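You operate a simulated robot arm through the tools that you are given. There is no shell and no other tool. Be economical: measure what you need, move in short steps, check, and stop when the job is done.

You run a simulated robot arm. Do the job below in one go: nothing can be reset, and whatever is moved stays where it is left.

JOB
Put the yellow bundle on the top of the blue table. Then open the sizing drawer, put the grey bar from the out table in the inside of the sizing drawer, then shut the drawer. The order counts.

Only the result counts: the job must be done as asked and must still hold three seconds after the hand-in. Knocking over, shifting, dropping, spilling or breaking anything else fails it.

ROBOT AND FRAMES
A 6-joint arm with a two-finger gripper on a trunk, on a base that drives. Base frame: it is fixed to the floor where the robot stands at the start and does not move with it; the origin is under the middle of the robot, x ahead of it, y to its left, z up; the surface under the hand at the start is at about z = 0.95. Lengths are in m, angles in rad, forces in N, time in s.
Its first joint turns from -2.897 to 2.897 rad. Places, roughly: grey bar [-1.75, -7.25, 0.75]; inside of the sizing drawer [-2.3, -5.3, 0.6]; sizing drawer [-2.2, -5.3, 0.6]; top of the blue table [0.7, -2.1, 0.9]. Payload 1.71 kg.
The TCP is the grasp point between the finger pads, 0.02 m short of the fingertips. In the tool frame z runs along the fingers and y along their closing line. The gripper opens to 0.096 m. The gripper's body begins 0.113 m behind the TCP.
Orientation is that of the tool frame in the base frame, as a unit quaternion [w, x, y, z]. With the fingers straight down and closing along the base's y, the tool's x points along the base's -x, its y along +y and its z along -z.

CONTROLS
- The arm moves only by the tool play_rows. Its argument "series" is one flat list of numbers, 7 for each row, row after row: the shift along the tool's x, y, z in cm, then the turn, a rotation vector about the tool's x, y, z in rad, then the closure in counts, from 0 (fully open) to 255 (shut). In form: [tx, ty, tz, rx, ry, rz, jaw, tx, ty, tz, rx, ry, rz, jaw, ...]. A call has 1 to 10 rows; each row is the pose to reach, as a shift and turn from the pose commanded when the call began, along the tool's axes at that moment. Rows are played at 5 a second. More than 0.05 m and 0.15 rad between two rows, or a gripper value outside its range, and nothing of the call is played. Where a pose cannot be reached the arm comes as near as it can. A force on the tool above 40 N (or 10 N above the force at the start of the call, whichever is more), or a blocked arm, ends the call early, and 0.2 s more pass. Each finger travels about 0.045 m/s and halts on what it meets, pressing with about 25 N; the grip force reading is that of the motor and also rises with nothing between the fingers. The clock runs only during rows and for 0.2 s after the last one: add rows that repeat a pose to give the fingers time. It gives the time, the measured TCP pose, the force on the tool (base axes), the opening and the grip force at its end, in the units of the frame above (readings bear some noise), with the torque about the TCP (base axes, N m) and any sound that the robot's microphone picked up.
- Cameras (640 x 400 px; columns grow to the right, rows downward): "scene" is now at [0.0763, 0.1741, 1.586]; the picture's right is [-0.40, -0.92, 0.01], its down [-0.53, 0.23, -0.82] and it looks along [0.75, -0.33, -0.58] (base axes); focal length 291 px, centre (320, 200). "wrist" rides on the gripper at [0.066, 0.014, -0.145] in the tool frame; the picture's right is [-0.21, 0.98, 0.00], its down [-0.88, -0.18, -0.45] and it looks along [-0.44, -0.09, 0.90] (tool axes); focal length 275 px, centre (320, 200). There is no depth. A picture from a camera that has moved, and an enlarged one, comes with that camera's place and axes in the base frame and with its lens.
- camera(camera): a new picture of that camera. It takes no simulated time.
- slide_trunk(by): slides the trunk up (or, below 0, down) by that many m; the arm and the scene camera ride with it, the base frame stays. It gives what a move gives, with no picture.
- drive_base(legs): drives the robot by 1 to 6 legs, each [ahead, turn to the left] in m and rad, along the robot's own axes; the way and the turn of a leg run together, so that a leg with both is an arc; at most 1.5 m and 3.142 rad a leg. The arm and the cameras ride along, it lands a little off, and it stops where it bumps. It gives what a move gives.
- pan_tilt(pan, tilt): turns the head with the scene camera to pan (to the left, within 2.496 rad either way) and tilt (down, from -0.506 to 1.204), counted from straight ahead of the robot. It gives what a move gives.
- enlarge(camera, box): a new picture of the part [left, top, right, bottom] of that camera's present view, enlarged. It takes no simulated time.
- job_done(): hands the job in; it is judged then, once.

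Work in short steps. Places have to be worked out from the pictures, the camera data and where the tool is seen: move nearer, look again, correct. Check each grasp and each placing, and mend what went wrong. You have 165 turns and 128 pictures in all, those below and enlarged ones among them. Open the gripper and draw the arm clear of the work before you hand the job in, unless the task says otherwise; then end with one line.

The tools are called after "Request:" as name(argument=value, ...) on one line, values as JSON. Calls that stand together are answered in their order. play_rows: Moves the arm, as the interface text tells. Its arguments: {"type":"object","properties":{"series":{"type":"array","items":{"type":"number"}}},"required":["series"]} The other tools are called the same way: slide_trunk (by) slides the trunk up or down; drive_base (legs) drives the base; pan_tilt (pan, tilt) turns the head that bears the scene camera; camera (camera) takes a picture; enlarge (camera, box) takes an enlarged picture of a part of a camera's view; job_done () hands the job in.

At the start:

```text
time_s: 0.0
ee_pos: [0.6011, 0.0464, 1.2578]
tool_rot: [0.0, 0.001, 1.0, 0.0]
ft_force: [0.6, -0.4, 0.0]
ft_torque: [0.01, -0.01, 0.0]
opening: 0.0959
gripper_force: 0.0
trunk travel left (down, up): [-0.175, 0.215]
robot x, y, heading: [0.0015, 0.0007, -0.002]
head pan, tilt: [-0.412, 0.602]
```

scene: 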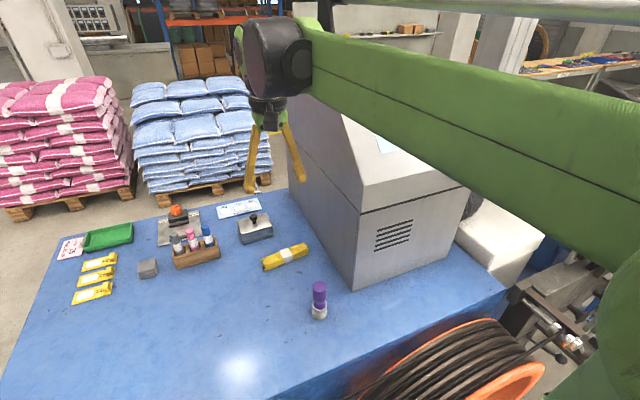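
wrist: 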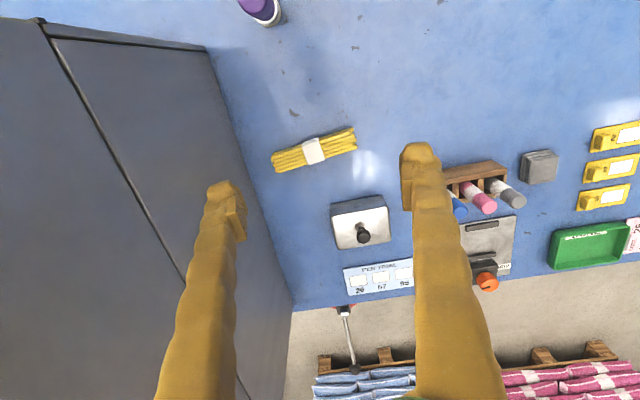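

The bundle lies at about [0.66, 0.03] on the table ahead. I look to the right for the other blue table and whatever else is there.

Request:
pan_tilt(pan=-1.3, tilt=0.45)

Request:
camera(camera="scene")

Request:
pan_tilt(pan=-2.3, tilt=0.35)

Request:
camera(camera="scene")

```text
time_s: 1.2
ee_pos: [0.5814, 0.0471, 1.2672]
tool_rot: [0.008, 0.0, 1.0, 0.0]
ft_force: [-1.5, -0.2, 0.3]
ft_torque: [0.0, -0.21, -0.01]
opening: 0.0959
gripper_force: 0.2
trunk travel left (down, up): [-0.175, 0.215]
robot x, y, heading: [0.0006, -0.0016, -0.005]
head pan, tilt: [-1.3, 0.45]
```

```text
125 pictures are left
camera scene: at [0.0176, 0.1209, 1.6006], right [-0.96, -0.27, 0.01], down [-0.13, 0.42, -0.9], along [0.24, -0.87, -0.44], focal length 291 px, centre (320, 200)
```

scene: 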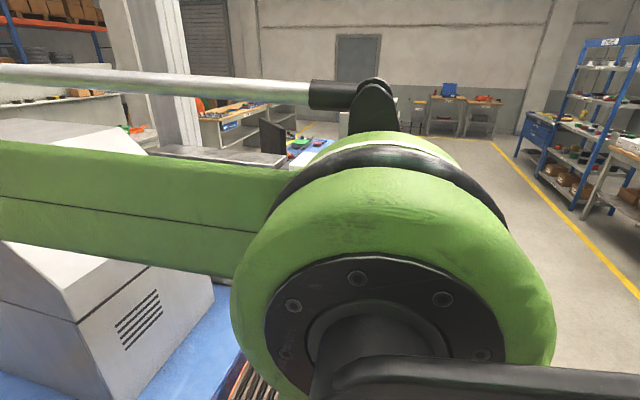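

```text
time_s: 2.5
ee_pos: [0.5824, 0.0461, 1.2661]
tool_rot: [0.007, 0.0, 1.0, 0.0]
ft_force: [1.1, 1.1, -1.4]
ft_torque: [0.01, -0.04, 0.02]
opening: 0.0959
gripper_force: 0.1
trunk travel left (down, up): [-0.175, 0.215]
robot x, y, heading: [0.0002, -0.0025, 0.001]
head pan, tilt: [-2.3, 0.351]
```

```text
124 pictures are left
camera scene: at [-0.0664, 0.14, 1.6112], right [-0.75, 0.67, 0.01], down [0.21, 0.26, -0.94], along [-0.63, -0.7, -0.33], focal length 291 px, centre (320, 200)
```

scene: 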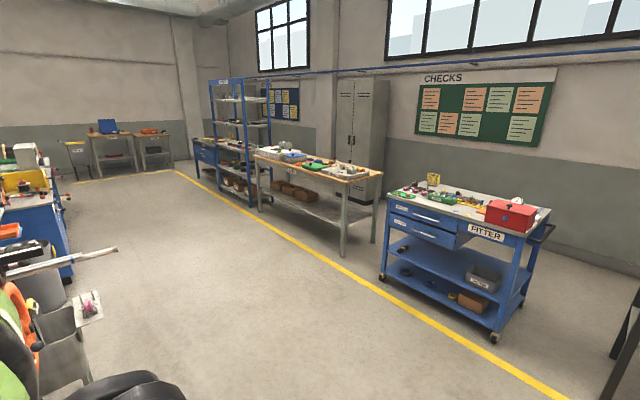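

The blue table at [0.7, -2.1] is another one, behind the machine. I turn the gripper so that it closes across the bundle, and re-check with the wrist camera.

Request:
play_rows(series=[-1, 0, 0, 0, 0, 0.145, 0, -2, 0, 0, 0, 0, 0.29, 0, -3, 0, 0, 0, 0, 0.435, 0, -4, -0.5, 0, 0, 0, 0.58, 0, -5, -1, 0, 0, 0, 0.725, 0, -6, -1.5, 2, 0, 0, 0.87, 0, -6, -2, 4, 0, 0, 1.015, 0, -6, -2, 6, 0, 0, 1.16, 0, -6, -2, 8, 0, 0, 1.305, 0, -6, -2, 10, 0, 0, 1.45, 0])

Request:
camera(camera="wrist")

```text
time_s: 4.7
ee_pos: [0.6448, 0.0266, 1.1679]
tool_rot: [0.006, 0.664, 0.748, 0.005]
ft_force: [0.1, 0.1, -0.3]
ft_torque: [0.0, -0.02, -0.02]
opening: 0.0958
gripper_force: 0.1
trunk travel left (down, up): [-0.175, 0.215]
robot x, y, heading: [0.0029, -0.0021, 0.0]
head pan, tilt: [-2.3, 0.351]
```

```text
123 pictures are left
camera wrist: at [0.6485, 0.0924, 1.312], right [1.0, -0.09, 0.01], down [-0.09, -0.89, 0.44], along [-0.03, -0.44, -0.9], focal length 275 px, centre (320, 200)
```

wrist: 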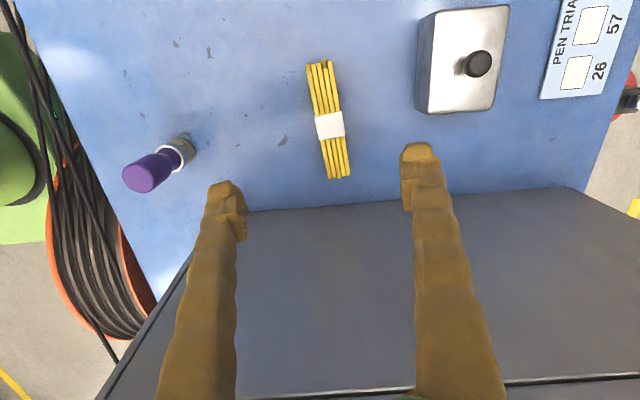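

The bundle's band is at about [0.658, 0.023], and the fingers are already square to it. I go down part of the way and check.

Request:
play_rows(series=[-0.5, 1.2, 4, 0, 0, 0, 0, -0.5, 1.2, 8, 0, 0, 0, 0, -0.5, 1.2, 11, 0, 0, 0, 0, -0.5, 1.2, 11, 0, 0, 0, 0, -0.5, 1.2, 11, 0, 0, 0, 0])

Request:
camera(camera="wrist")

```text
time_s: 5.9
ee_pos: [0.6572, 0.0233, 1.0578]
tool_rot: [0.005, 0.664, 0.748, 0.005]
ft_force: [-0.7, 0.6, -0.2]
ft_torque: [-0.01, 0.02, -0.02]
opening: 0.0957
gripper_force: 0.1
trunk travel left (down, up): [-0.175, 0.215]
robot x, y, heading: [-0.0027, -0.0016, -0.005]
head pan, tilt: [-2.3, 0.351]
```

```text
122 pictures are left
camera wrist: at [0.6613, 0.0896, 1.2022], right [1.0, -0.09, 0.01], down [-0.08, -0.89, 0.44], along [-0.03, -0.44, -0.9], focal length 275 px, centre (320, 200)
```

wrist: 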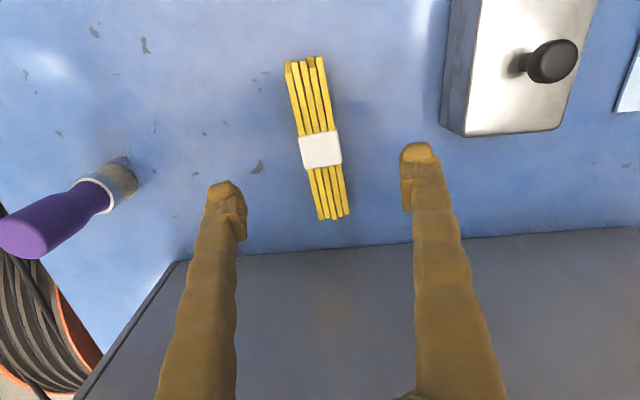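

Aligned. I go down to about z 0.974 and close.

Request:
play_rows(series=[0, 0, 3, 0, 0, 0, 0, 0, 0, 6, 0, 0, 0, 0, 0, 0, 7.5, 0, 0, 0, 0, 0, 0, 8.4, 0, 0, 0, 0, 0, 0, 8.4, 0, 0, 0, 255, 0, 0, 8.4, 0, 0, 0, 255, 0, 0, 8.4, 0, 0, 0, 255, 0, 0, 8.4, 0, 0, 0, 255, 0, 0, 8.4, 0, 0, 0, 255, 0, 0, 8.4, 0, 0, 0, 255])

Request:
camera(camera="wrist")

```text
time_s: 8.1
ee_pos: [0.6592, 0.0244, 0.973]
tool_rot: [0.006, 0.663, 0.749, 0.004]
ft_force: [0.4, 0.0, 0.0]
ft_torque: [-0.05, 0.02, -0.01]
opening: 0.0308
gripper_force: 25.2
trunk travel left (down, up): [-0.175, 0.215]
robot x, y, heading: [-0.0013, -0.0028, 0.004]
head pan, tilt: [-2.3, 0.351]
```

```text
121 pictures are left
camera wrist: at [0.6628, 0.0902, 1.1177], right [1.0, -0.09, 0.01], down [-0.08, -0.89, 0.44], along [-0.03, -0.44, -0.9], focal length 275 px, centre (320, 200)
```

wrist: 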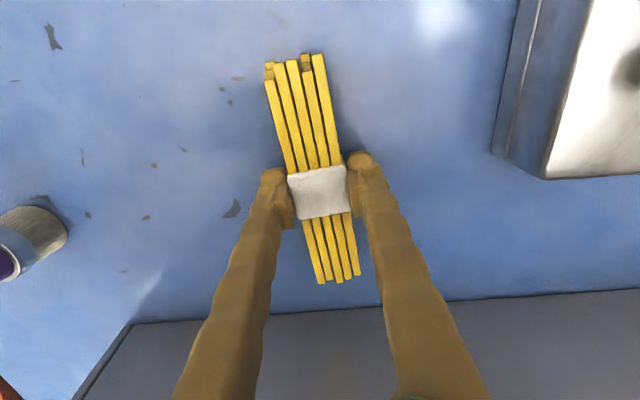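

Held, with the opening at 0.031. I lift the bundle.

Request:
play_rows(series=[0, 0, -4, 0, 0, 0, 255, 0, 0, -8, 0, 0, 0, 255, 0, 0, -12, 0, 0, 0, 255, 0, 0, -16, 0, 0, 0, 255, 0, -2, -20, 0, 0, 0, 255, 0, -6, -22, 0, 0, 0, 255, 0, -10, -24, 0, 0, 0, 255, 0, -14, -26, 0, 0, 0, 255, 0, -18, -28, 0, 0, 0, 255, 0, -18, -28, 0, 0, 0, 255])

Request:
pan_tilt(pan=-0.9, tilt=0.5)

Request:
camera(camera="scene")

Request:
camera(camera="wrist")

```text
time_s: 10.3
ee_pos: [0.4809, 0.0026, 1.2538]
tool_rot: [0.004, 0.663, 0.748, 0.004]
ft_force: [1.4, 0.5, 0.5]
ft_torque: [0.0, 0.13, 0.0]
opening: 0.0001
gripper_force: 24.8
trunk travel left (down, up): [-0.175, 0.215]
robot x, y, heading: [0.003, -0.0015, -0.002]
head pan, tilt: [-2.3, 0.351]
```

```text
time_s: 11.8
ee_pos: [0.4784, 0.0013, 1.2542]
tool_rot: [0.005, 0.663, 0.748, 0.005]
ft_force: [-0.1, 0.5, 0.6]
ft_torque: [0.06, -0.02, 0.01]
opening: 0.0002
gripper_force: 24.9
trunk travel left (down, up): [-0.175, 0.215]
robot x, y, heading: [0.0022, -0.0008, -0.004]
head pan, tilt: [-0.901, 0.499]
```

```text
120 pictures are left
camera scene: at [0.0519, 0.1381, 1.5957], right [-0.78, -0.62, 0.01], down [-0.31, 0.38, -0.87], along [0.54, -0.69, -0.49], focal length 291 px, centre (320, 200)
```

scene: 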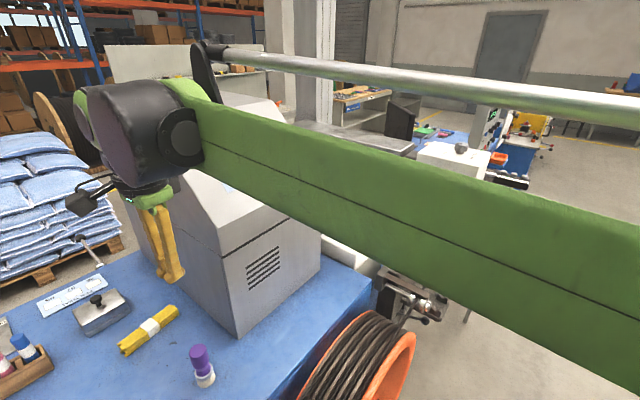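

```text
119 pictures are left
camera wrist: at [0.4812, 0.068, 1.3985], right [1.0, -0.09, 0.01], down [-0.08, -0.89, 0.44], along [-0.03, -0.44, -0.9], focal length 275 px, centre (320, 200)
```

wrist: 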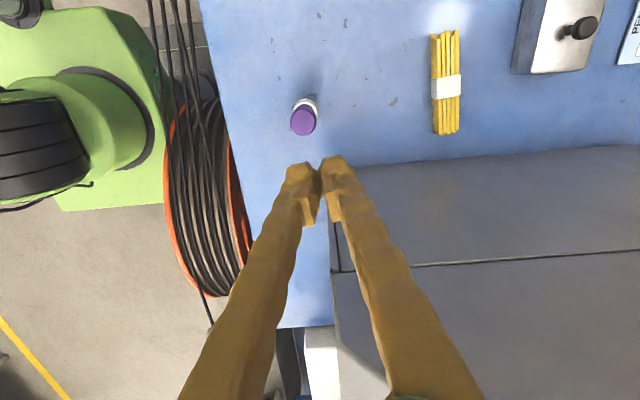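

The bundle slipped out as I lifted: it lies low and I gripped it too high. I go back above it with the fingers open and check.

Request:
play_rows(series=[0, 0, 0, 0, 0, 0, 0, 0, 4, 0, 0, 0, 0, 0, 0, 8, 2, 0, 0, 0, 0, 0, 12, 5, 0, 0, 0, 0, 0, 16, 9, 0, 0, 0, 0, 0, 18, 13, 0, 0, 0, 0, 0, 18, 17, 0, 0, 0, 0, 0, 18, 20, 0, 0, 0, 0, 0, 18, 20, 0, 0, 0, 0, 0, 18, 20, 0, 0, 0, 0])

Request:
camera(camera="wrist")

```text
refused: row 5 steps farther than a row can; nothing moved
```

```text
118 pictures are left
camera wrist: at [0.4812, 0.068, 1.3985], right [1.0, -0.09, 0.01], down [-0.08, -0.89, 0.44], along [-0.03, -0.44, -0.9], focal length 275 px, centre (320, 200)
```

wrist: 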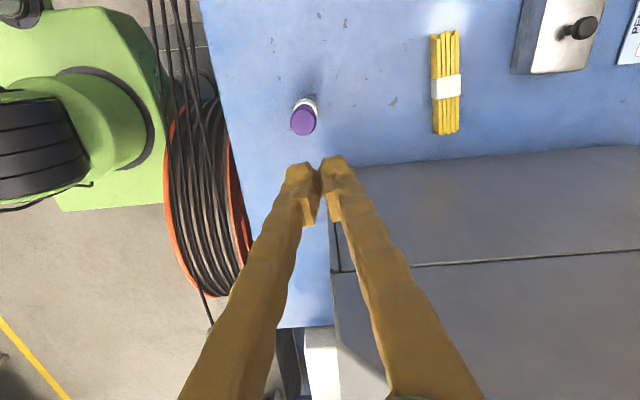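

One step was too long; I shorten the steps.

Request:
play_rows(series=[0, 4, 0, 0, 0, 0, 0, 0, 8, 2, 0, 0, 0, 0, 0, 12, 4, 0, 0, 0, 0, 0, 15, 7, 0, 0, 0, 0, 0, 18, 10, 0, 0, 0, 0, 0, 18, 14, 0, 0, 0, 0, 0, 18, 17, 0, 0, 0, 0, 0, 18, 20, 0, 0, 0, 0, 0, 18, 20, 0, 0, 0, 0])

Request:
camera(camera="wrist")

```text
time_s: 13.8
ee_pos: [0.6574, 0.0238, 1.0525]
tool_rot: [0.005, 0.663, 0.749, 0.004]
ft_force: [0.5, -0.5, -0.1]
ft_torque: [0.0, 0.04, 0.01]
opening: 0.096
gripper_force: 0.1
trunk travel left (down, up): [-0.175, 0.215]
robot x, y, heading: [0.0013, 0.0003, -0.003]
head pan, tilt: [-0.901, 0.499]
```

```text
117 pictures are left
camera wrist: at [0.6613, 0.0893, 1.1968], right [1.0, -0.09, 0.01], down [-0.08, -0.89, 0.44], along [-0.03, -0.44, -0.9], focal length 275 px, centre (320, 200)
```

wrist: 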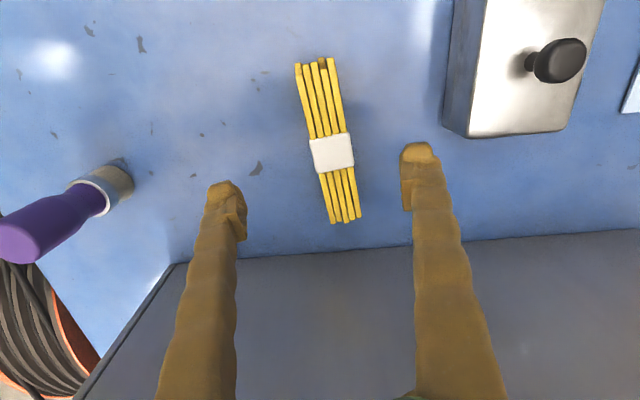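

The bundle has shifted about 1 cm along +x. I centre on it and go lower, watching the force for contact with the table.

Request:
play_rows(series=[0, 0.9, 3, 0, 0, 0, 0, 0, 0.9, 6, 0, 0, 0, 0, 0, 0.9, 7.5, 0, 0, 0, 0, 0, 0.9, 8.2, 0, 0, 0, 0, 0, 0.9, 8.6, 0, 0, 0, 0, 0, 0.9, 9.0, 0, 0, 0, 0, 0, 0.9, 9.0, 0, 0, 0, 0])

Request:
camera(camera="wrist")

```text
time_s: 15.4
ee_pos: [0.6692, 0.0239, 0.9646]
tool_rot: [0.006, 0.664, 0.748, 0.005]
ft_force: [10.2, 0.9, 37.7]
ft_torque: [-0.26, 1.9, 0.03]
opening: 0.0958
gripper_force: 0.0
trunk travel left (down, up): [-0.175, 0.215]
robot x, y, heading: [0.0026, -0.0007, 0.001]
head pan, tilt: [-0.901, 0.499]
```

```text
116 pictures are left
camera wrist: at [0.6721, 0.0905, 1.1095], right [1.0, -0.09, 0.01], down [-0.08, -0.89, 0.44], along [-0.03, -0.44, -0.9], focal length 275 px, centre (320, 200)
```

wrist: 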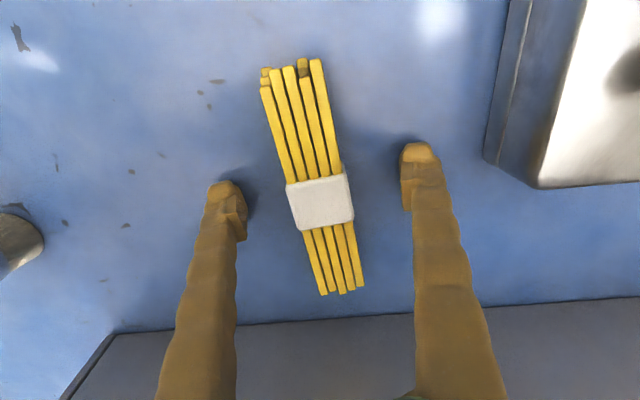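

Contact with the table at TCP z ≈ 0.965. I ease up 3 mm, close, and lift slowly a little way.

Request:
play_rows(series=[0, 0, -0.4, 0, 0, 0, 0, 0, 0, -0.4, 0, 0, 0, 255, 0, 0, -0.4, 0, 0, 0, 255, 0, 0, -0.4, 0, 0, 0, 255, 0, 0, -0.4, 0, 0, 0, 255, 0, 0, -0.4, 0, 0, 0, 255, 0, 0, -0.4, 0, 0, 0, 255, 0, 0, -0.4, 0, 0, 0, 255])

Request:
play_rows(series=[0, 0, -0.4, 0, 0, 0, 255, 0, 0, -0.8, 0, 0, 0, 255, 0, 0, -1.2, 0, 0, 0, 255, 0, 0, -1.6, 0, 0, 0, 255, 0, 0, -2.0, 0, 0, 0, 255, 0, 0, -2.5, 0, 0, 0, 255, 0, 0, -3, 0, 0, 0, 255])

Request:
camera(camera="wrist")

```text
time_s: 17.2
ee_pos: [0.6662, 0.0232, 0.97]
tool_rot: [0.007, 0.663, 0.748, 0.006]
ft_force: [-8.2, -2.2, 35.2]
ft_torque: [-0.08, 0.55, 0.02]
opening: 0.0308
gripper_force: 24.9
trunk travel left (down, up): [-0.175, 0.215]
robot x, y, heading: [0.0027, 0.0014, 0.002]
head pan, tilt: [-0.901, 0.499]
```

```text
time_s: 18.8
ee_pos: [0.6686, 0.0245, 0.9986]
tool_rot: [0.005, 0.663, 0.748, 0.005]
ft_force: [0.2, -0.2, -0.4]
ft_torque: [0.02, 0.0, -0.03]
opening: 0.0305
gripper_force: 24.2
trunk travel left (down, up): [-0.175, 0.215]
robot x, y, heading: [0.0003, 0.0034, -0.003]
head pan, tilt: [-0.901, 0.499]
```

```text
115 pictures are left
camera wrist: at [0.6721, 0.0911, 1.1423], right [1.0, -0.09, 0.01], down [-0.08, -0.89, 0.44], along [-0.03, -0.44, -0.9], focal length 275 px, centre (320, 200)
```

wrist: 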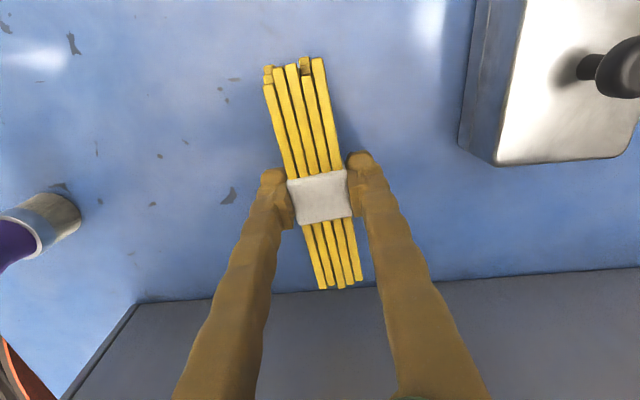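

It is held off the table. I lift on gently.

Request:
play_rows(series=[0, 0, -1, 0, 0, 0, 255, 0, 0, -2, 0, 0, 0, 255, 0, 0, -3, 0, 0, 0, 255, 0, 0, -4.5, 0, 0, 0, 255, 0, 0, -6, 0, 0, 0, 255, 0, 0, -7.5, 0, 0, 0, 255, 0, 0, -9, 0, 0, 0, 255, 0, 0, -10.5, 0, 0, 0, 255, 0, 0, -12, 0, 0, 0, 255, 0, 0, -13, 0, 0, 0, 255])

Request:
camera(camera="wrist")

```text
time_s: 21.0
ee_pos: [0.6656, 0.0241, 1.1264]
tool_rot: [0.005, 0.664, 0.748, 0.004]
ft_force: [0.0, -0.1, -0.9]
ft_torque: [0.01, -0.01, 0.0]
opening: 0.0307
gripper_force: 25.6
trunk travel left (down, up): [-0.175, 0.215]
robot x, y, heading: [0.0003, -0.002, 0.0]
head pan, tilt: [-0.901, 0.499]
```

```text
114 pictures are left
camera wrist: at [0.6699, 0.0906, 1.2707], right [1.0, -0.09, 0.01], down [-0.08, -0.89, 0.44], along [-0.03, -0.44, -0.9], focal length 275 px, centre (320, 200)
```

wrist: 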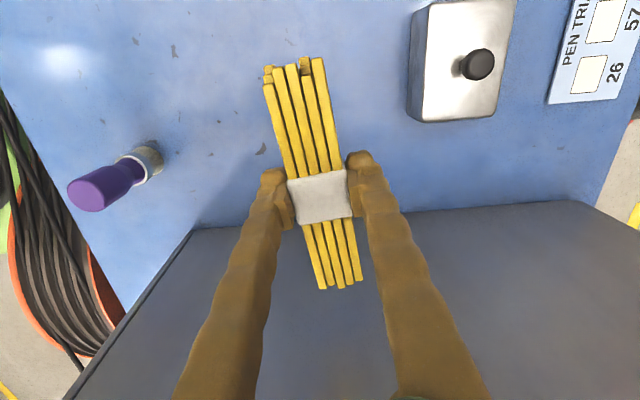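

Secure. I lift further and draw in gently.

Request:
play_rows(series=[0, 0, -1.5, 0, 0, 0, 255, 0, 0, -3, 0, 0, 0, 255, 0, 0, -4.5, 0, 0, 0, 255, 0, -1, -6, 0, 0, 0, 255, 0, -2.5, -7.5, 0, 0, 0, 255, 0, -4, -9, 0, 0, 0, 255, 0, -6, -10, 0, 0, 0, 255, 0, -8, -11, 0, 0, 0, 255, 0, -10, -12, 0, 0, 0, 255, 0, -11, -12, 0, 0, 0, 255])

Request:
pan_tilt(pan=-1.8, tilt=0.6)

Request:
camera(camera="scene")

Request:
pan_tilt(pan=2.4, tilt=0.6)

Request:
camera(camera="scene")

```text
time_s: 23.2
ee_pos: [0.5565, 0.0118, 1.2466]
tool_rot: [0.006, 0.663, 0.749, 0.005]
ft_force: [0.2, -0.1, -1.2]
ft_torque: [0.01, -0.02, -0.04]
opening: 0.0307
gripper_force: 25.1
trunk travel left (down, up): [-0.175, 0.215]
robot x, y, heading: [-0.0029, 0.0011, -0.004]
head pan, tilt: [-0.901, 0.499]
```

```text
time_s: 24.4
ee_pos: [0.5558, 0.0112, 1.2466]
tool_rot: [0.006, 0.663, 0.749, 0.005]
ft_force: [0.0, -0.9, -0.9]
ft_torque: [-0.01, -0.01, -0.02]
opening: 0.0305
gripper_force: 24.6
trunk travel left (down, up): [-0.175, 0.215]
robot x, y, heading: [-0.0005, 0.0009, -0.0]
head pan, tilt: [-1.799, 0.6]
```

```text
113 pictures are left
camera scene: at [-0.0246, 0.1234, 1.5878], right [-0.97, 0.23, 0.02], down [0.11, 0.55, -0.83], along [-0.2, -0.8, -0.56], focal length 291 px, centre (320, 200)
```

scene: 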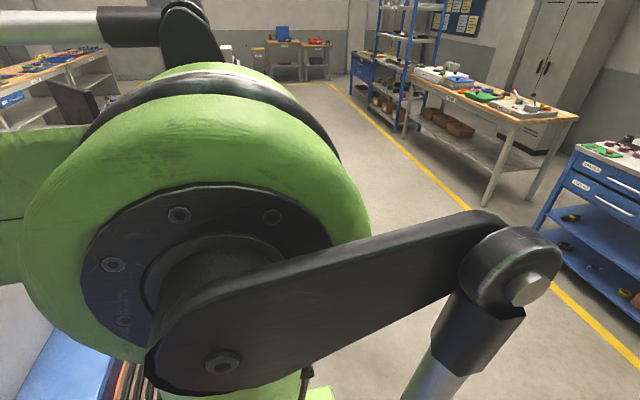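

```text
time_s: 27.8
ee_pos: [0.5563, 0.0109, 1.2482]
tool_rot: [0.005, 0.663, 0.748, 0.004]
ft_force: [0.4, -1.1, -0.4]
ft_torque: [-0.01, -0.02, 0.02]
opening: 0.0308
gripper_force: 24.9
trunk travel left (down, up): [-0.175, 0.215]
robot x, y, heading: [-0.0008, 0.0014, 0.001]
head pan, tilt: [2.4, 0.6]
```

```text
112 pictures are left
camera scene: at [-0.0697, 0.2692, 1.5885], right [0.68, 0.74, -0.01], down [0.4, -0.38, -0.83], along [-0.62, 0.56, -0.56], focal length 291 px, centre (320, 200)
```

scene: 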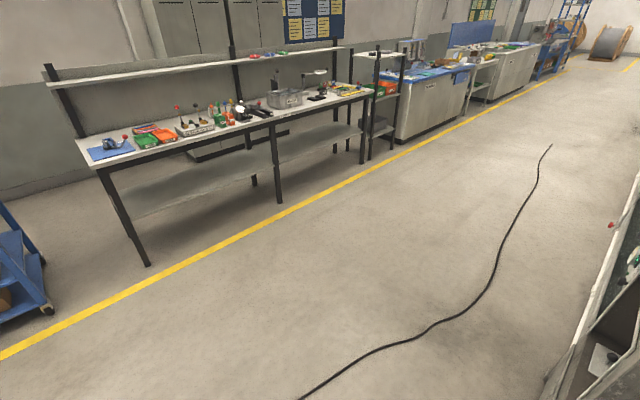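

The aisle runs along y and is clear towards -y. I back off, turn right, and look along it.

Request:
drive_base(legs=[[-0.35, 0], [0, -1.57]])

Request:
pan_tilt(pan=0.7, tilt=0.4)

Request:
camera(camera="scene")

Request:
pan_tilt(pan=0.1, tilt=0.4)

Request:
camera(camera="scene")

```text
time_s: 36.5
ee_pos: [-0.3327, -0.5568, 1.2467]
tool_rot: [0.008, 0.998, 0.063, -0.001]
ft_force: [0.4, -1.0, -0.7]
ft_torque: [0.0, 0.0, 0.0]
opening: 0.0306
gripper_force: 25.0
trunk travel left (down, up): [-0.175, 0.215]
robot x, y, heading: [-0.3431, 0.001, -1.564]
head pan, tilt: [2.4, 0.6]
```

```text
time_s: 38.3
ee_pos: [-0.3332, -0.5393, 1.2531]
tool_rot: [0.013, 0.998, 0.063, -0.001]
ft_force: [-0.1, -0.5, 0.5]
ft_torque: [-0.08, 0.0, 0.04]
opening: 0.0308
gripper_force: 25.3
trunk travel left (down, up): [-0.175, 0.215]
robot x, y, heading: [-0.3479, -0.0016, -1.565]
head pan, tilt: [0.7, 0.4]
```

```text
111 pictures are left
camera scene: at [-0.074, -0.0603, 1.6048], right [-0.76, -0.65, -0.01], down [-0.25, 0.31, -0.92], along [0.6, -0.7, -0.4], focal length 291 px, centre (320, 200)
```

scene: 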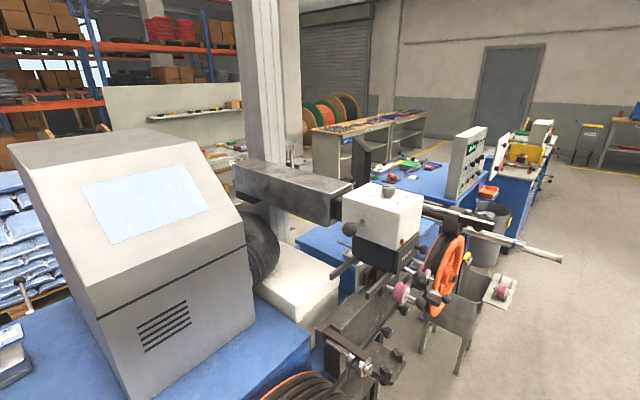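

```text
time_s: 39.3
ee_pos: [-0.3328, -0.5395, 1.2531]
tool_rot: [0.014, 0.998, 0.064, -0.001]
ft_force: [-0.1, 0.8, -0.4]
ft_torque: [-0.01, 0.02, -0.01]
opening: 0.0307
gripper_force: 24.9
trunk travel left (down, up): [-0.175, 0.215]
robot x, y, heading: [-0.3435, -0.0018, -1.566]
head pan, tilt: [0.099, 0.4]
```

```text
110 pictures are left
camera scene: at [-0.1244, -0.0866, 1.6043], right [-0.99, -0.11, 0.0], down [-0.04, 0.4, -0.92], along [0.1, -0.91, -0.4], focal length 291 px, centre (320, 200)
```

scene: 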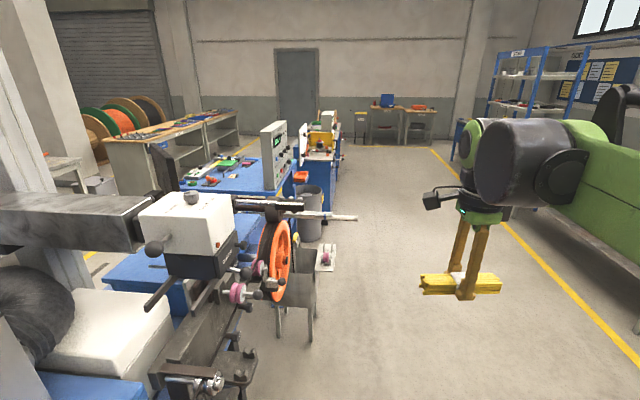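

The target table is the one with the grey panel and small trays. A rod sticks out to about x = -0.17, y = -1.4, so I take a wider lane at x ≈ -0.85 and then look.

Request:
drive_base(legs=[[0, -0.53], [1.0, 0], [0, 0.53], [1.2, 0]])

Request:
pan_tilt(pan=1.3, tilt=0.45)

Request:
camera(camera="scene")

```text
time_s: 58.6
ee_pos: [-0.8512, -2.6014, 1.2546]
tool_rot: [0.014, 0.998, 0.057, -0.001]
ft_force: [-0.2, 1.1, -1.1]
ft_torque: [-0.02, -0.01, 0.01]
opening: 0.0309
gripper_force: 24.8
trunk travel left (down, up): [-0.175, 0.215]
robot x, y, heading: [-0.8537, -2.0654, -1.578]
head pan, tilt: [0.099, 0.4]
```

```text
time_s: 60.0
ee_pos: [-0.8489, -2.5939, 1.2586]
tool_rot: [0.017, 0.998, 0.057, -0.001]
ft_force: [0.4, -1.6, 0.0]
ft_torque: [0.23, 0.01, -0.02]
opening: 0.0305
gripper_force: 24.8
trunk travel left (down, up): [-0.175, 0.215]
robot x, y, heading: [-0.8536, -2.0626, -1.576]
head pan, tilt: [1.3, 0.45]
```

```text
109 pictures are left
camera scene: at [-0.555, -2.0907, 1.6006], right [-0.28, -0.96, -0.02], down [-0.42, 0.14, -0.9], along [0.87, -0.24, -0.44], focal length 291 px, centre (320, 200)
```

scene: 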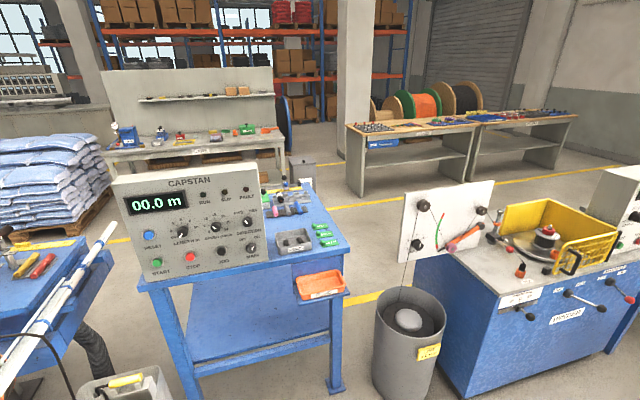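

The table spans about x 0.36–1.1, y -1.7 to -2.45, with the capstan panel on its front left. I zoom in to find free space.

Request:
enlarge(camera="scene", box=[240, 160, 360, 300])

Request:
slide_trunk(by=0.2)

Request:
camera(camera="scene")

```text
2.86 times, centred on (300, 230) of scene
camera zoom: at [-0.555, -2.0907, 1.6006], right [-0.28, -0.96, -0.02], down [-0.42, 0.14, -0.9], along [0.87, -0.24, -0.44], focal length 832 px, centre (377, 114)
```

zoom: 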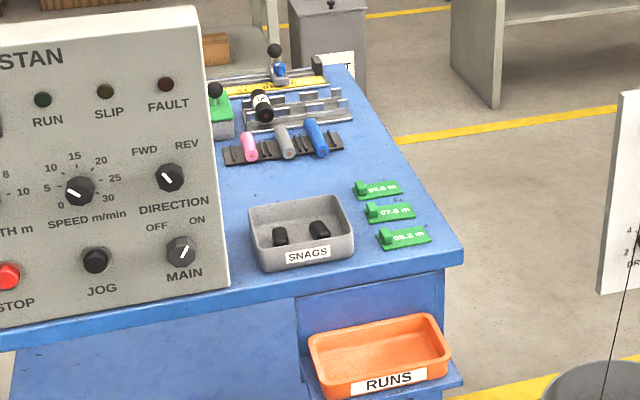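

```text
time_s: 62.2
ee_pos: [-0.8483, -2.5849, 1.4612]
tool_rot: [0.021, 0.998, 0.057, -0.001]
ft_force: [0.9, 0.1, -0.8]
ft_torque: [0.0, -0.02, 0.01]
opening: 0.0308
gripper_force: 25.0
trunk travel left (down, up): [-0.375, 0.015]
robot x, y, heading: [-0.8536, -2.0639, -1.573]
head pan, tilt: [1.3, 0.45]
```

```text
107 pictures are left
camera scene: at [-0.5549, -2.0881, 1.8005], right [-0.27, -0.96, -0.01], down [-0.42, 0.13, -0.9], along [0.87, -0.24, -0.44], focal length 291 px, centre (320, 200)
```

scene: 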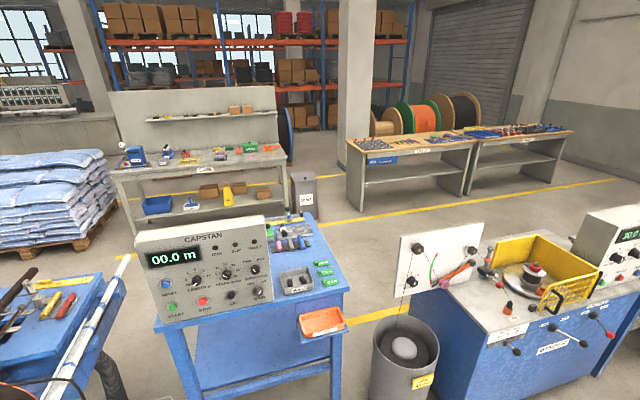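

There is a free strip at about x 0.55–0.68, y ≈ -2.25, between the pen rack and the SNAGS tray. I move in to face it from y = -2.25.

Request:
drive_base(legs=[[0.185, 0], [0, 1.573], [0.4, 0]])

Request:
pan_tilt(pan=-0.15, tilt=0.6)

Request:
camera(camera="scene")

Request:
camera(camera="wrist")

```text
time_s: 72.6
ee_pos: [0.06, -2.2668, 1.4607]
tool_rot: [0.016, 0.675, 0.738, 0.014]
ft_force: [0.0, -1.5, 0.6]
ft_torque: [0.01, -0.06, 0.01]
opening: 0.0307
gripper_force: 25.0
trunk travel left (down, up): [-0.375, 0.015]
robot x, y, heading: [-0.4581, -2.2534, -0.029]
head pan, tilt: [1.3, 0.45]
```

```text
time_s: 74.2
ee_pos: [0.0313, -2.2646, 1.4706]
tool_rot: [0.024, 0.674, 0.738, 0.02]
ft_force: [-0.6, -0.1, -0.4]
ft_torque: [0.02, -0.04, 0.02]
opening: 0.0305
gripper_force: 25.1
trunk travel left (down, up): [-0.375, 0.015]
robot x, y, heading: [-0.4612, -2.2541, -0.033]
head pan, tilt: [-0.15, 0.6]
```

```text
106 pictures are left
camera scene: at [-0.4086, -2.0609, 1.7875], right [-0.18, -0.98, 0.0], down [-0.55, 0.1, -0.83], along [0.82, -0.15, -0.56], focal length 291 px, centre (320, 200)
```

scene: 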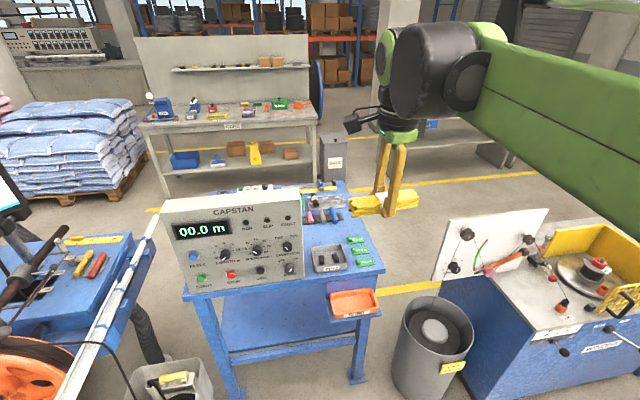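

```text
105 pictures are left
camera wrist: at [0.0286, -2.1988, 1.6159], right [0.99, -0.12, 0.06], down [-0.13, -0.89, 0.44], along [0.0, -0.44, -0.9], focal length 275 px, centre (320, 200)
```

wrist: 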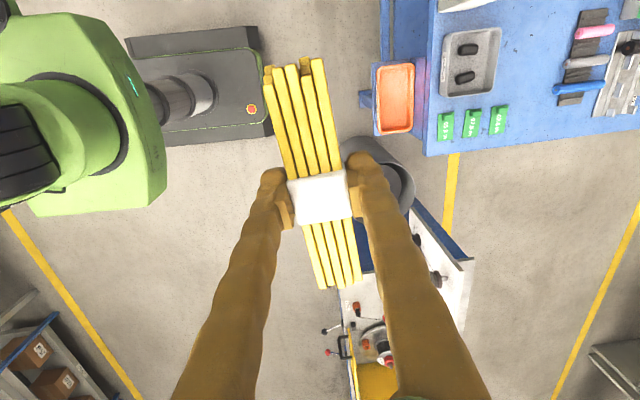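

The wrist view shows free table between the SNAGS tray (right edge x ≈ 0.47) and the pens (x ≈ 0.63), with the tags below y = -2.34. I aim for [0.555, -2.22] and drive 0.2 m nearer.

Request:
drive_base(legs=[[0.2, 0.03]])

Request:
camera(camera="wrist")

```text
time_s: 76.1
ee_pos: [0.223, -2.2562, 1.4742]
tool_rot: [0.025, 0.665, 0.747, 0.022]
ft_force: [0.8, 0.1, -1.2]
ft_torque: [0.01, 0.03, 0.0]
opening: 0.0309
gripper_force: 25.8
trunk travel left (down, up): [-0.375, 0.015]
robot x, y, heading: [-0.2594, -2.262, 0.005]
head pan, tilt: [-0.15, 0.6]
```

```text
104 pictures are left
camera wrist: at [0.2187, -2.1885, 1.6182], right [0.99, -0.09, 0.07], down [-0.11, -0.89, 0.44], along [0.02, -0.44, -0.9], focal length 275 px, centre (320, 200)
```

wrist: 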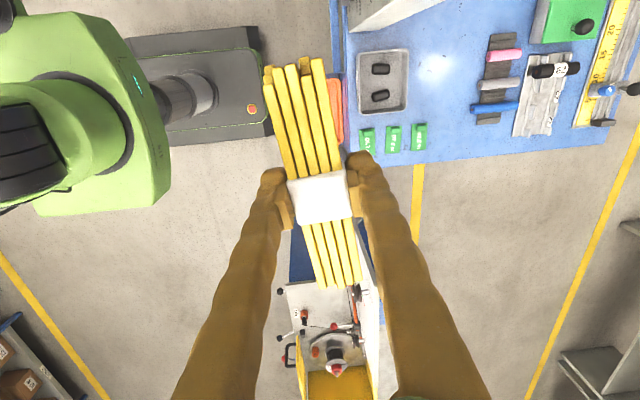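

I level the tool (it leans 0.066 rad) and reach out over the free strip, staying high.

Request:
play_rows(series=[0, 3.4, 0, 0.03, 0, 0, 255, 0, 6.8, 0, 0.066, 0, 0, 255, 0, 10.2, 0, 0.066, 0, 0, 255, 0, 13.6, 0, 0.066, 0, 0, 255, 0, 17, 0, 0.066, 0, 0, 255, 0, 20.4, 0, 0.066, 0, 0, 255, 0, 23.8, 0, 0.066, 0, 0, 255, 0, 27, 1, 0.066, 0, 0, 255, 0, 30, 2, 0.066, 0, 0, 255, 0, 33, 4, 0.066, 0, 0, 255])

Request:
camera(camera="wrist")

```text
time_s: 78.5
ee_pos: [0.5463, -2.2179, 1.4611]
tool_rot: [0.005, 0.665, 0.747, 0.0]
ft_force: [-2.6, -0.5, 0.8]
ft_torque: [0.01, -0.34, -0.01]
opening: 0.0307
gripper_force: 24.5
trunk travel left (down, up): [-0.375, 0.015]
robot x, y, heading: [-0.2586, -2.2566, 0.001]
head pan, tilt: [-0.15, 0.6]
stopped in row 10: the arm was blocked; the commanded pose is now the measured one
```

```text
103 pictures are left
camera wrist: at [0.5505, -2.1504, 1.6045], right [1.0, -0.09, 0.01], down [-0.09, -0.89, 0.45], along [-0.03, -0.45, -0.89], focal length 275 px, centre (320, 200)
```

wrist: 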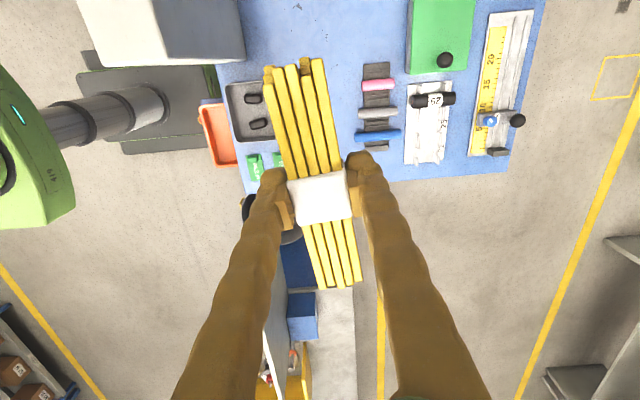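

The strip is below, centred at x ≈ 0.55. I shift slightly to [0.555, -2.24], then lower the trunk and look.

Request:
play_rows(series=[-1, 0.3, 2, 0, 0, 0, 255, -2.3, 0.7, 4, 0, 0, 0, 255, -2.3, 0.7, 7, 0, 0, 0, 255, -2.3, 0.7, 10, 0, 0, 0, 255, -2.3, 0.7, 10, 0, 0, 0, 255])

Request:
slide_trunk(by=-0.2)

Request:
camera(camera="wrist")

Request:
camera(camera="scene")

```text
time_s: 79.9
ee_pos: [0.5493, -2.2416, 1.3632]
tool_rot: [0.008, 0.665, 0.747, 0.002]
ft_force: [-1.2, 0.3, 1.0]
ft_torque: [-0.01, -0.25, -0.03]
opening: 0.0309
gripper_force: 24.6
trunk travel left (down, up): [-0.375, 0.015]
robot x, y, heading: [-0.2631, -2.2581, -0.007]
head pan, tilt: [-0.15, 0.6]
stopped in row 5: the arm was blocked; the commanded pose is now the measured one
```

```text
time_s: 82.1
ee_pos: [0.5616, -2.2411, 1.1574]
tool_rot: [0.005, 0.665, 0.747, 0.0]
ft_force: [0.1, 0.1, -1.5]
ft_torque: [-0.02, 0.08, 0.03]
opening: 0.0305
gripper_force: 25.5
trunk travel left (down, up): [-0.175, 0.215]
robot x, y, heading: [-0.26, -2.2602, 0.004]
head pan, tilt: [-0.15, 0.6]
```

```text
102 pictures are left
camera wrist: at [0.5654, -2.1738, 1.3012], right [1.0, -0.09, 0.01], down [-0.09, -0.89, 0.45], along [-0.03, -0.45, -0.89], focal length 275 px, centre (320, 200)
```

wrist: 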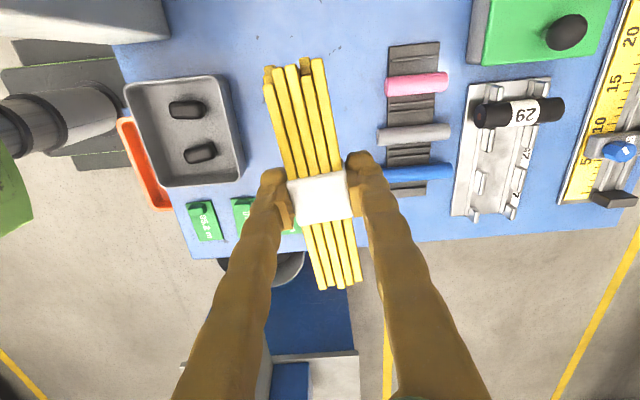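

```text
101 pictures are left
camera scene: at [-0.1759, -2.0629, 1.5861], right [-0.15, -0.99, 0.0], down [-0.57, 0.09, -0.82], along [0.81, -0.13, -0.58], focal length 291 px, centre (320, 200)
```

scene: 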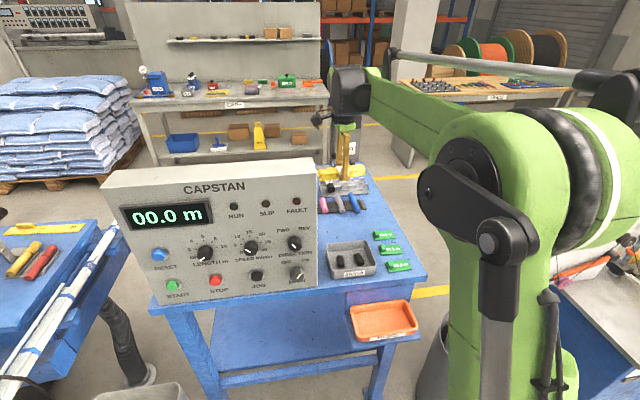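

The clearances look fine. I go down gently to about 0.955.

Request:
play_rows(series=[0, 0, 3, 0, 0, 0, 255, 0, 0, 6, 0, 0, 0, 255, 0, 0, 9, 0, 0, 0, 255, 0, 0, 12, 0, 0, 0, 255, 0, 0, 15, 0, 0, 0, 255, 0, 0, 17, 0, 0, 0, 255, 0, 0, 19, 0, 0, 0, 255, 0, 0, 20, 0, 0, 0, 255, 0, 0, 20, 0, 0, 0, 255])

Request:
camera(camera="wrist")

```text
time_s: 84.1
ee_pos: [0.561, -2.2435, 0.9561]
tool_rot: [0.005, 0.666, 0.746, -0.001]
ft_force: [-0.4, -0.2, -1.5]
ft_torque: [-0.03, -0.01, 0.0]
opening: 0.0307
gripper_force: 24.9
trunk travel left (down, up): [-0.175, 0.215]
robot x, y, heading: [-0.2635, -2.2588, -0.003]
head pan, tilt: [-0.15, 0.6]
```

```text
100 pictures are left
camera wrist: at [0.5657, -2.1753, 1.1002], right [1.0, -0.09, 0.01], down [-0.09, -0.89, 0.45], along [-0.03, -0.45, -0.89], focal length 275 px, centre (320, 200)
```

wrist: 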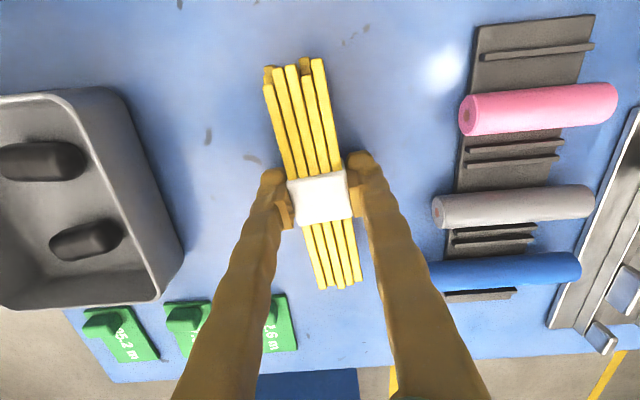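

Clear all round. I go down in small steps until it touches.

Request:
play_rows(series=[0, 0, 0.5, 0, 0, 0, 255, 0, 0, 1, 0, 0, 0, 255, 0, 0, 1.5, 0, 0, 0, 255, 0, 0, 2, 0, 0, 0, 255, 0, 0, 2.4, 0, 0, 0, 255, 0, 0, 2.8, 0, 0, 0, 255, 0, 0, 3.2, 0, 0, 0, 255])

Request:
camera(camera="wrist")

```text
time_s: 84.8
ee_pos: [0.5443, -2.2417, 0.962]
tool_rot: [0.013, 0.665, 0.747, 0.007]
ft_force: [-0.9, -0.5, 0.6]
ft_torque: [0.01, -0.13, 0.02]
opening: 0.0305
gripper_force: 24.6
trunk travel left (down, up): [-0.175, 0.215]
robot x, y, heading: [-0.2616, -2.2602, 0.003]
head pan, tilt: [-0.15, 0.6]
stopped in row 3: the force on the tool passed its limit at 50 N (the readings are from after the stop); the commanded pose is now the measured one
```

```text
99 pictures are left
camera wrist: at [0.5461, -2.1749, 1.1063], right [1.0, -0.09, 0.03], down [-0.1, -0.89, 0.45], along [-0.02, -0.45, -0.89], focal length 275 px, centre (320, 200)
```

wrist: 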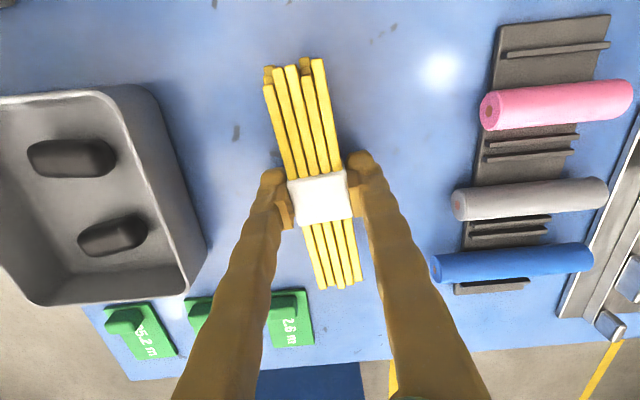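

Contact came at TCP z ≈ 0.945, and the arm sprang back. I go down more slowly to 0.946, square the tool, then open partly.

Request:
play_rows(series=[0, 0.5, 0.3, 0.02, 0, 0, 255, 0, 0.5, 0.6, 0.02, 0, 0, 255, 0, 0.5, 0.9, 0.02, 0, 0, 255, 0, 0.5, 1.2, 0.02, 0, 0, 255, 0, 0.5, 1.4, 0.02, 0, 0, 255, 0, 0.5, 1.4, 0.02, 0, 0, 255])

```text
time_s: 86.0
ee_pos: [0.5369, -2.2409, 0.9622]
tool_rot: [0.013, 0.665, 0.746, 0.005]
ft_force: [-1.8, -0.2, -0.7]
ft_torque: [0.0, -0.12, 0.03]
opening: 0.0309
gripper_force: 25.3
trunk travel left (down, up): [-0.175, 0.215]
robot x, y, heading: [-0.2579, -2.2604, -0.001]
head pan, tilt: [-0.15, 0.6]
stopped in row 5: the force on the tool passed its limit at 47 N (the readings are from after the stop); the commanded pose is now the measured one
```

I step more finely to see at which height the force builds up.

Request:
play_rows(series=[0, 0, 0.3, 0, 0, 0, 255, 0, 0, 0.6, 0, 0, 0, 255, 0, 0, 0.8, 0, 0, 0, 255, 0, 0, 0.8, 0, 0, 0, 255])

Request:
camera(camera="wrist")

```text
time_s: 87.0
ee_pos: [0.541, -2.2416, 0.9523]
tool_rot: [0.011, 0.665, 0.746, 0.003]
ft_force: [1.5, -0.5, -0.3]
ft_torque: [-0.01, -0.01, -0.01]
opening: 0.0304
gripper_force: 24.8
trunk travel left (down, up): [-0.175, 0.215]
robot x, y, heading: [-0.2606, -2.2578, -0.002]
head pan, tilt: [-0.15, 0.6]
```

```text
98 pictures are left
camera wrist: at [0.5437, -2.1739, 1.0954], right [1.0, -0.09, 0.02], down [-0.09, -0.89, 0.45], along [-0.02, -0.45, -0.89], focal length 275 px, centre (320, 200)
```

wrist: 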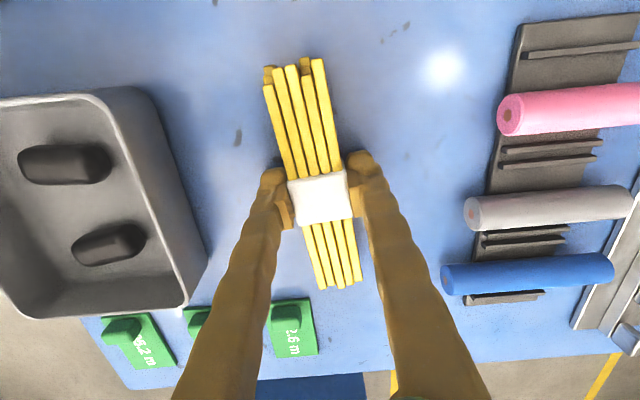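

No load yet at 0.952. I continue by 2 mm steps.

Request:
play_rows(series=[0, 0, 0.2, 0, 0, 0, 255, 0, 0, 0.4, 0, 0, 0, 255, 0, 0, 0.5, 0, 0, 0, 255, 0, 0, 0.5, 0, 0, 0, 255])

```text
time_s: 87.7
ee_pos: [0.5223, -2.2424, 0.9632]
tool_rot: [0.019, 0.665, 0.746, 0.01]
ft_force: [-2.0, -0.3, -0.5]
ft_torque: [0.0, -0.08, 0.01]
opening: 0.0307
gripper_force: 25.0
trunk travel left (down, up): [-0.175, 0.215]
robot x, y, heading: [-0.2678, -2.2591, -0.006]
head pan, tilt: [-0.15, 0.6]
stopped in row 3: the force on the tool passed its limit at 44 N (the readings are from after the stop); the commanded pose is now the measured one
```

The surface is met at TCP ≈ 0.949. I go back to x ≈ 0.55, level the tool, then set it at about 0.951 and release.

Request:
play_rows(series=[0, 0.8, -1, 0.01, 0, 0, 255, 0, 1.6, -1, 0.025, 0, 0, 255, 0, 2.6, -1, 0.036, 0, 0, 255, 0, 2.8, -0.5, 0.036, 0, 0, 255, 0, 2.8, 0, 0.036, 0, 0, 255, 0, 2.8, 0.5, 0.036, 0, 0, 255, 0, 2.8, 0.8, 0.036, 0, 0, 255, 0, 2.8, 0.8, 0.036, 0, 0, 255])

```text
time_s: 89.5
ee_pos: [0.5553, -2.239, 0.9516]
tool_rot: [0.005, 0.665, 0.747, -0.005]
ft_force: [-0.8, -0.1, -0.7]
ft_torque: [-0.01, -0.04, 0.0]
opening: 0.0306
gripper_force: 24.9
trunk travel left (down, up): [-0.175, 0.215]
robot x, y, heading: [-0.2597, -2.2558, -0.001]
head pan, tilt: [-0.15, 0.6]
```

Now a 1.5 mm touch, opening the fingers slowly and only part of the way.

Request:
play_rows(series=[0, 0, 0.15, 0, 0, 0, 255, 0, 0, 0.15, 0, 0, 0, 160, 0, 0, 0.15, 0, 0, 0, 130, 0, 0, 0.15, 0, 0, 0, 120, 0, 0, 0.15, 0, 0, 0, 120])

Request:
camera(camera="wrist")

```text
time_s: 90.7
ee_pos: [0.5553, -2.2393, 0.9528]
tool_rot: [0.005, 0.665, 0.747, -0.006]
ft_force: [-0.6, 0.0, 0.4]
ft_torque: [-0.04, 0.02, 0.01]
opening: 0.051
gripper_force: 0.1
trunk travel left (down, up): [-0.175, 0.215]
robot x, y, heading: [-0.2571, -2.2563, -0.004]
head pan, tilt: [-0.15, 0.6]
```

```text
97 pictures are left
camera wrist: at [0.5608, -2.1701, 1.0948], right [1.0, -0.09, 0.0], down [-0.08, -0.89, 0.46], along [-0.04, -0.45, -0.89], focal length 275 px, centre (320, 200)
```

wrist: 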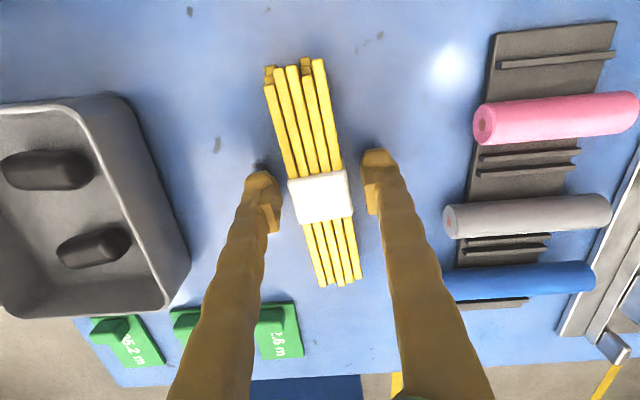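

The bundle lies free on the table. I rise straight up.

Request:
play_rows(series=[0, 0, -1, 0, 0, 0, 120, 0, 0, -3, 0, 0, 0, 120, 0, 0, -6, 0, 0, 0, 120, 0, 0, -9, 0, 0, 0, 120, 0, 0, -13, 0, 0, 0, 120, 0, 0, -17, 0, 0, 0, 120, 0, 0, -21, 0, 0, 0, 120, 0, 0, -25, 0, 0, 0, 120, 0, -1, -29, 0, 0, 0, 120, 0, -4, -32, 0, 0, 0, 120])

Request:
camera(camera="wrist")

```text
time_s: 92.9
ee_pos: [0.5187, -2.2373, 1.2734]
tool_rot: [0.005, 0.665, 0.746, -0.005]
ft_force: [1.6, -0.2, -0.4]
ft_torque: [0.02, 0.1, 0.02]
opening: 0.0511
gripper_force: 0.1
trunk travel left (down, up): [-0.175, 0.215]
robot x, y, heading: [-0.2579, -2.2588, -0.001]
head pan, tilt: [-0.15, 0.6]
```

```text
96 pictures are left
camera wrist: at [0.525, -2.1689, 1.4168], right [1.0, -0.09, 0.0], down [-0.08, -0.89, 0.46], along [-0.04, -0.45, -0.89], focal length 275 px, centre (320, 200)
```

wrist: 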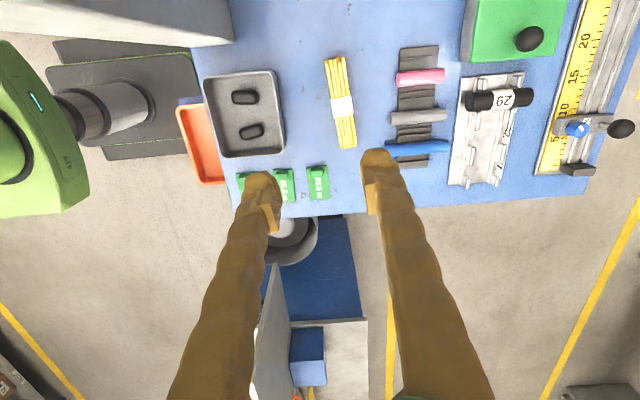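

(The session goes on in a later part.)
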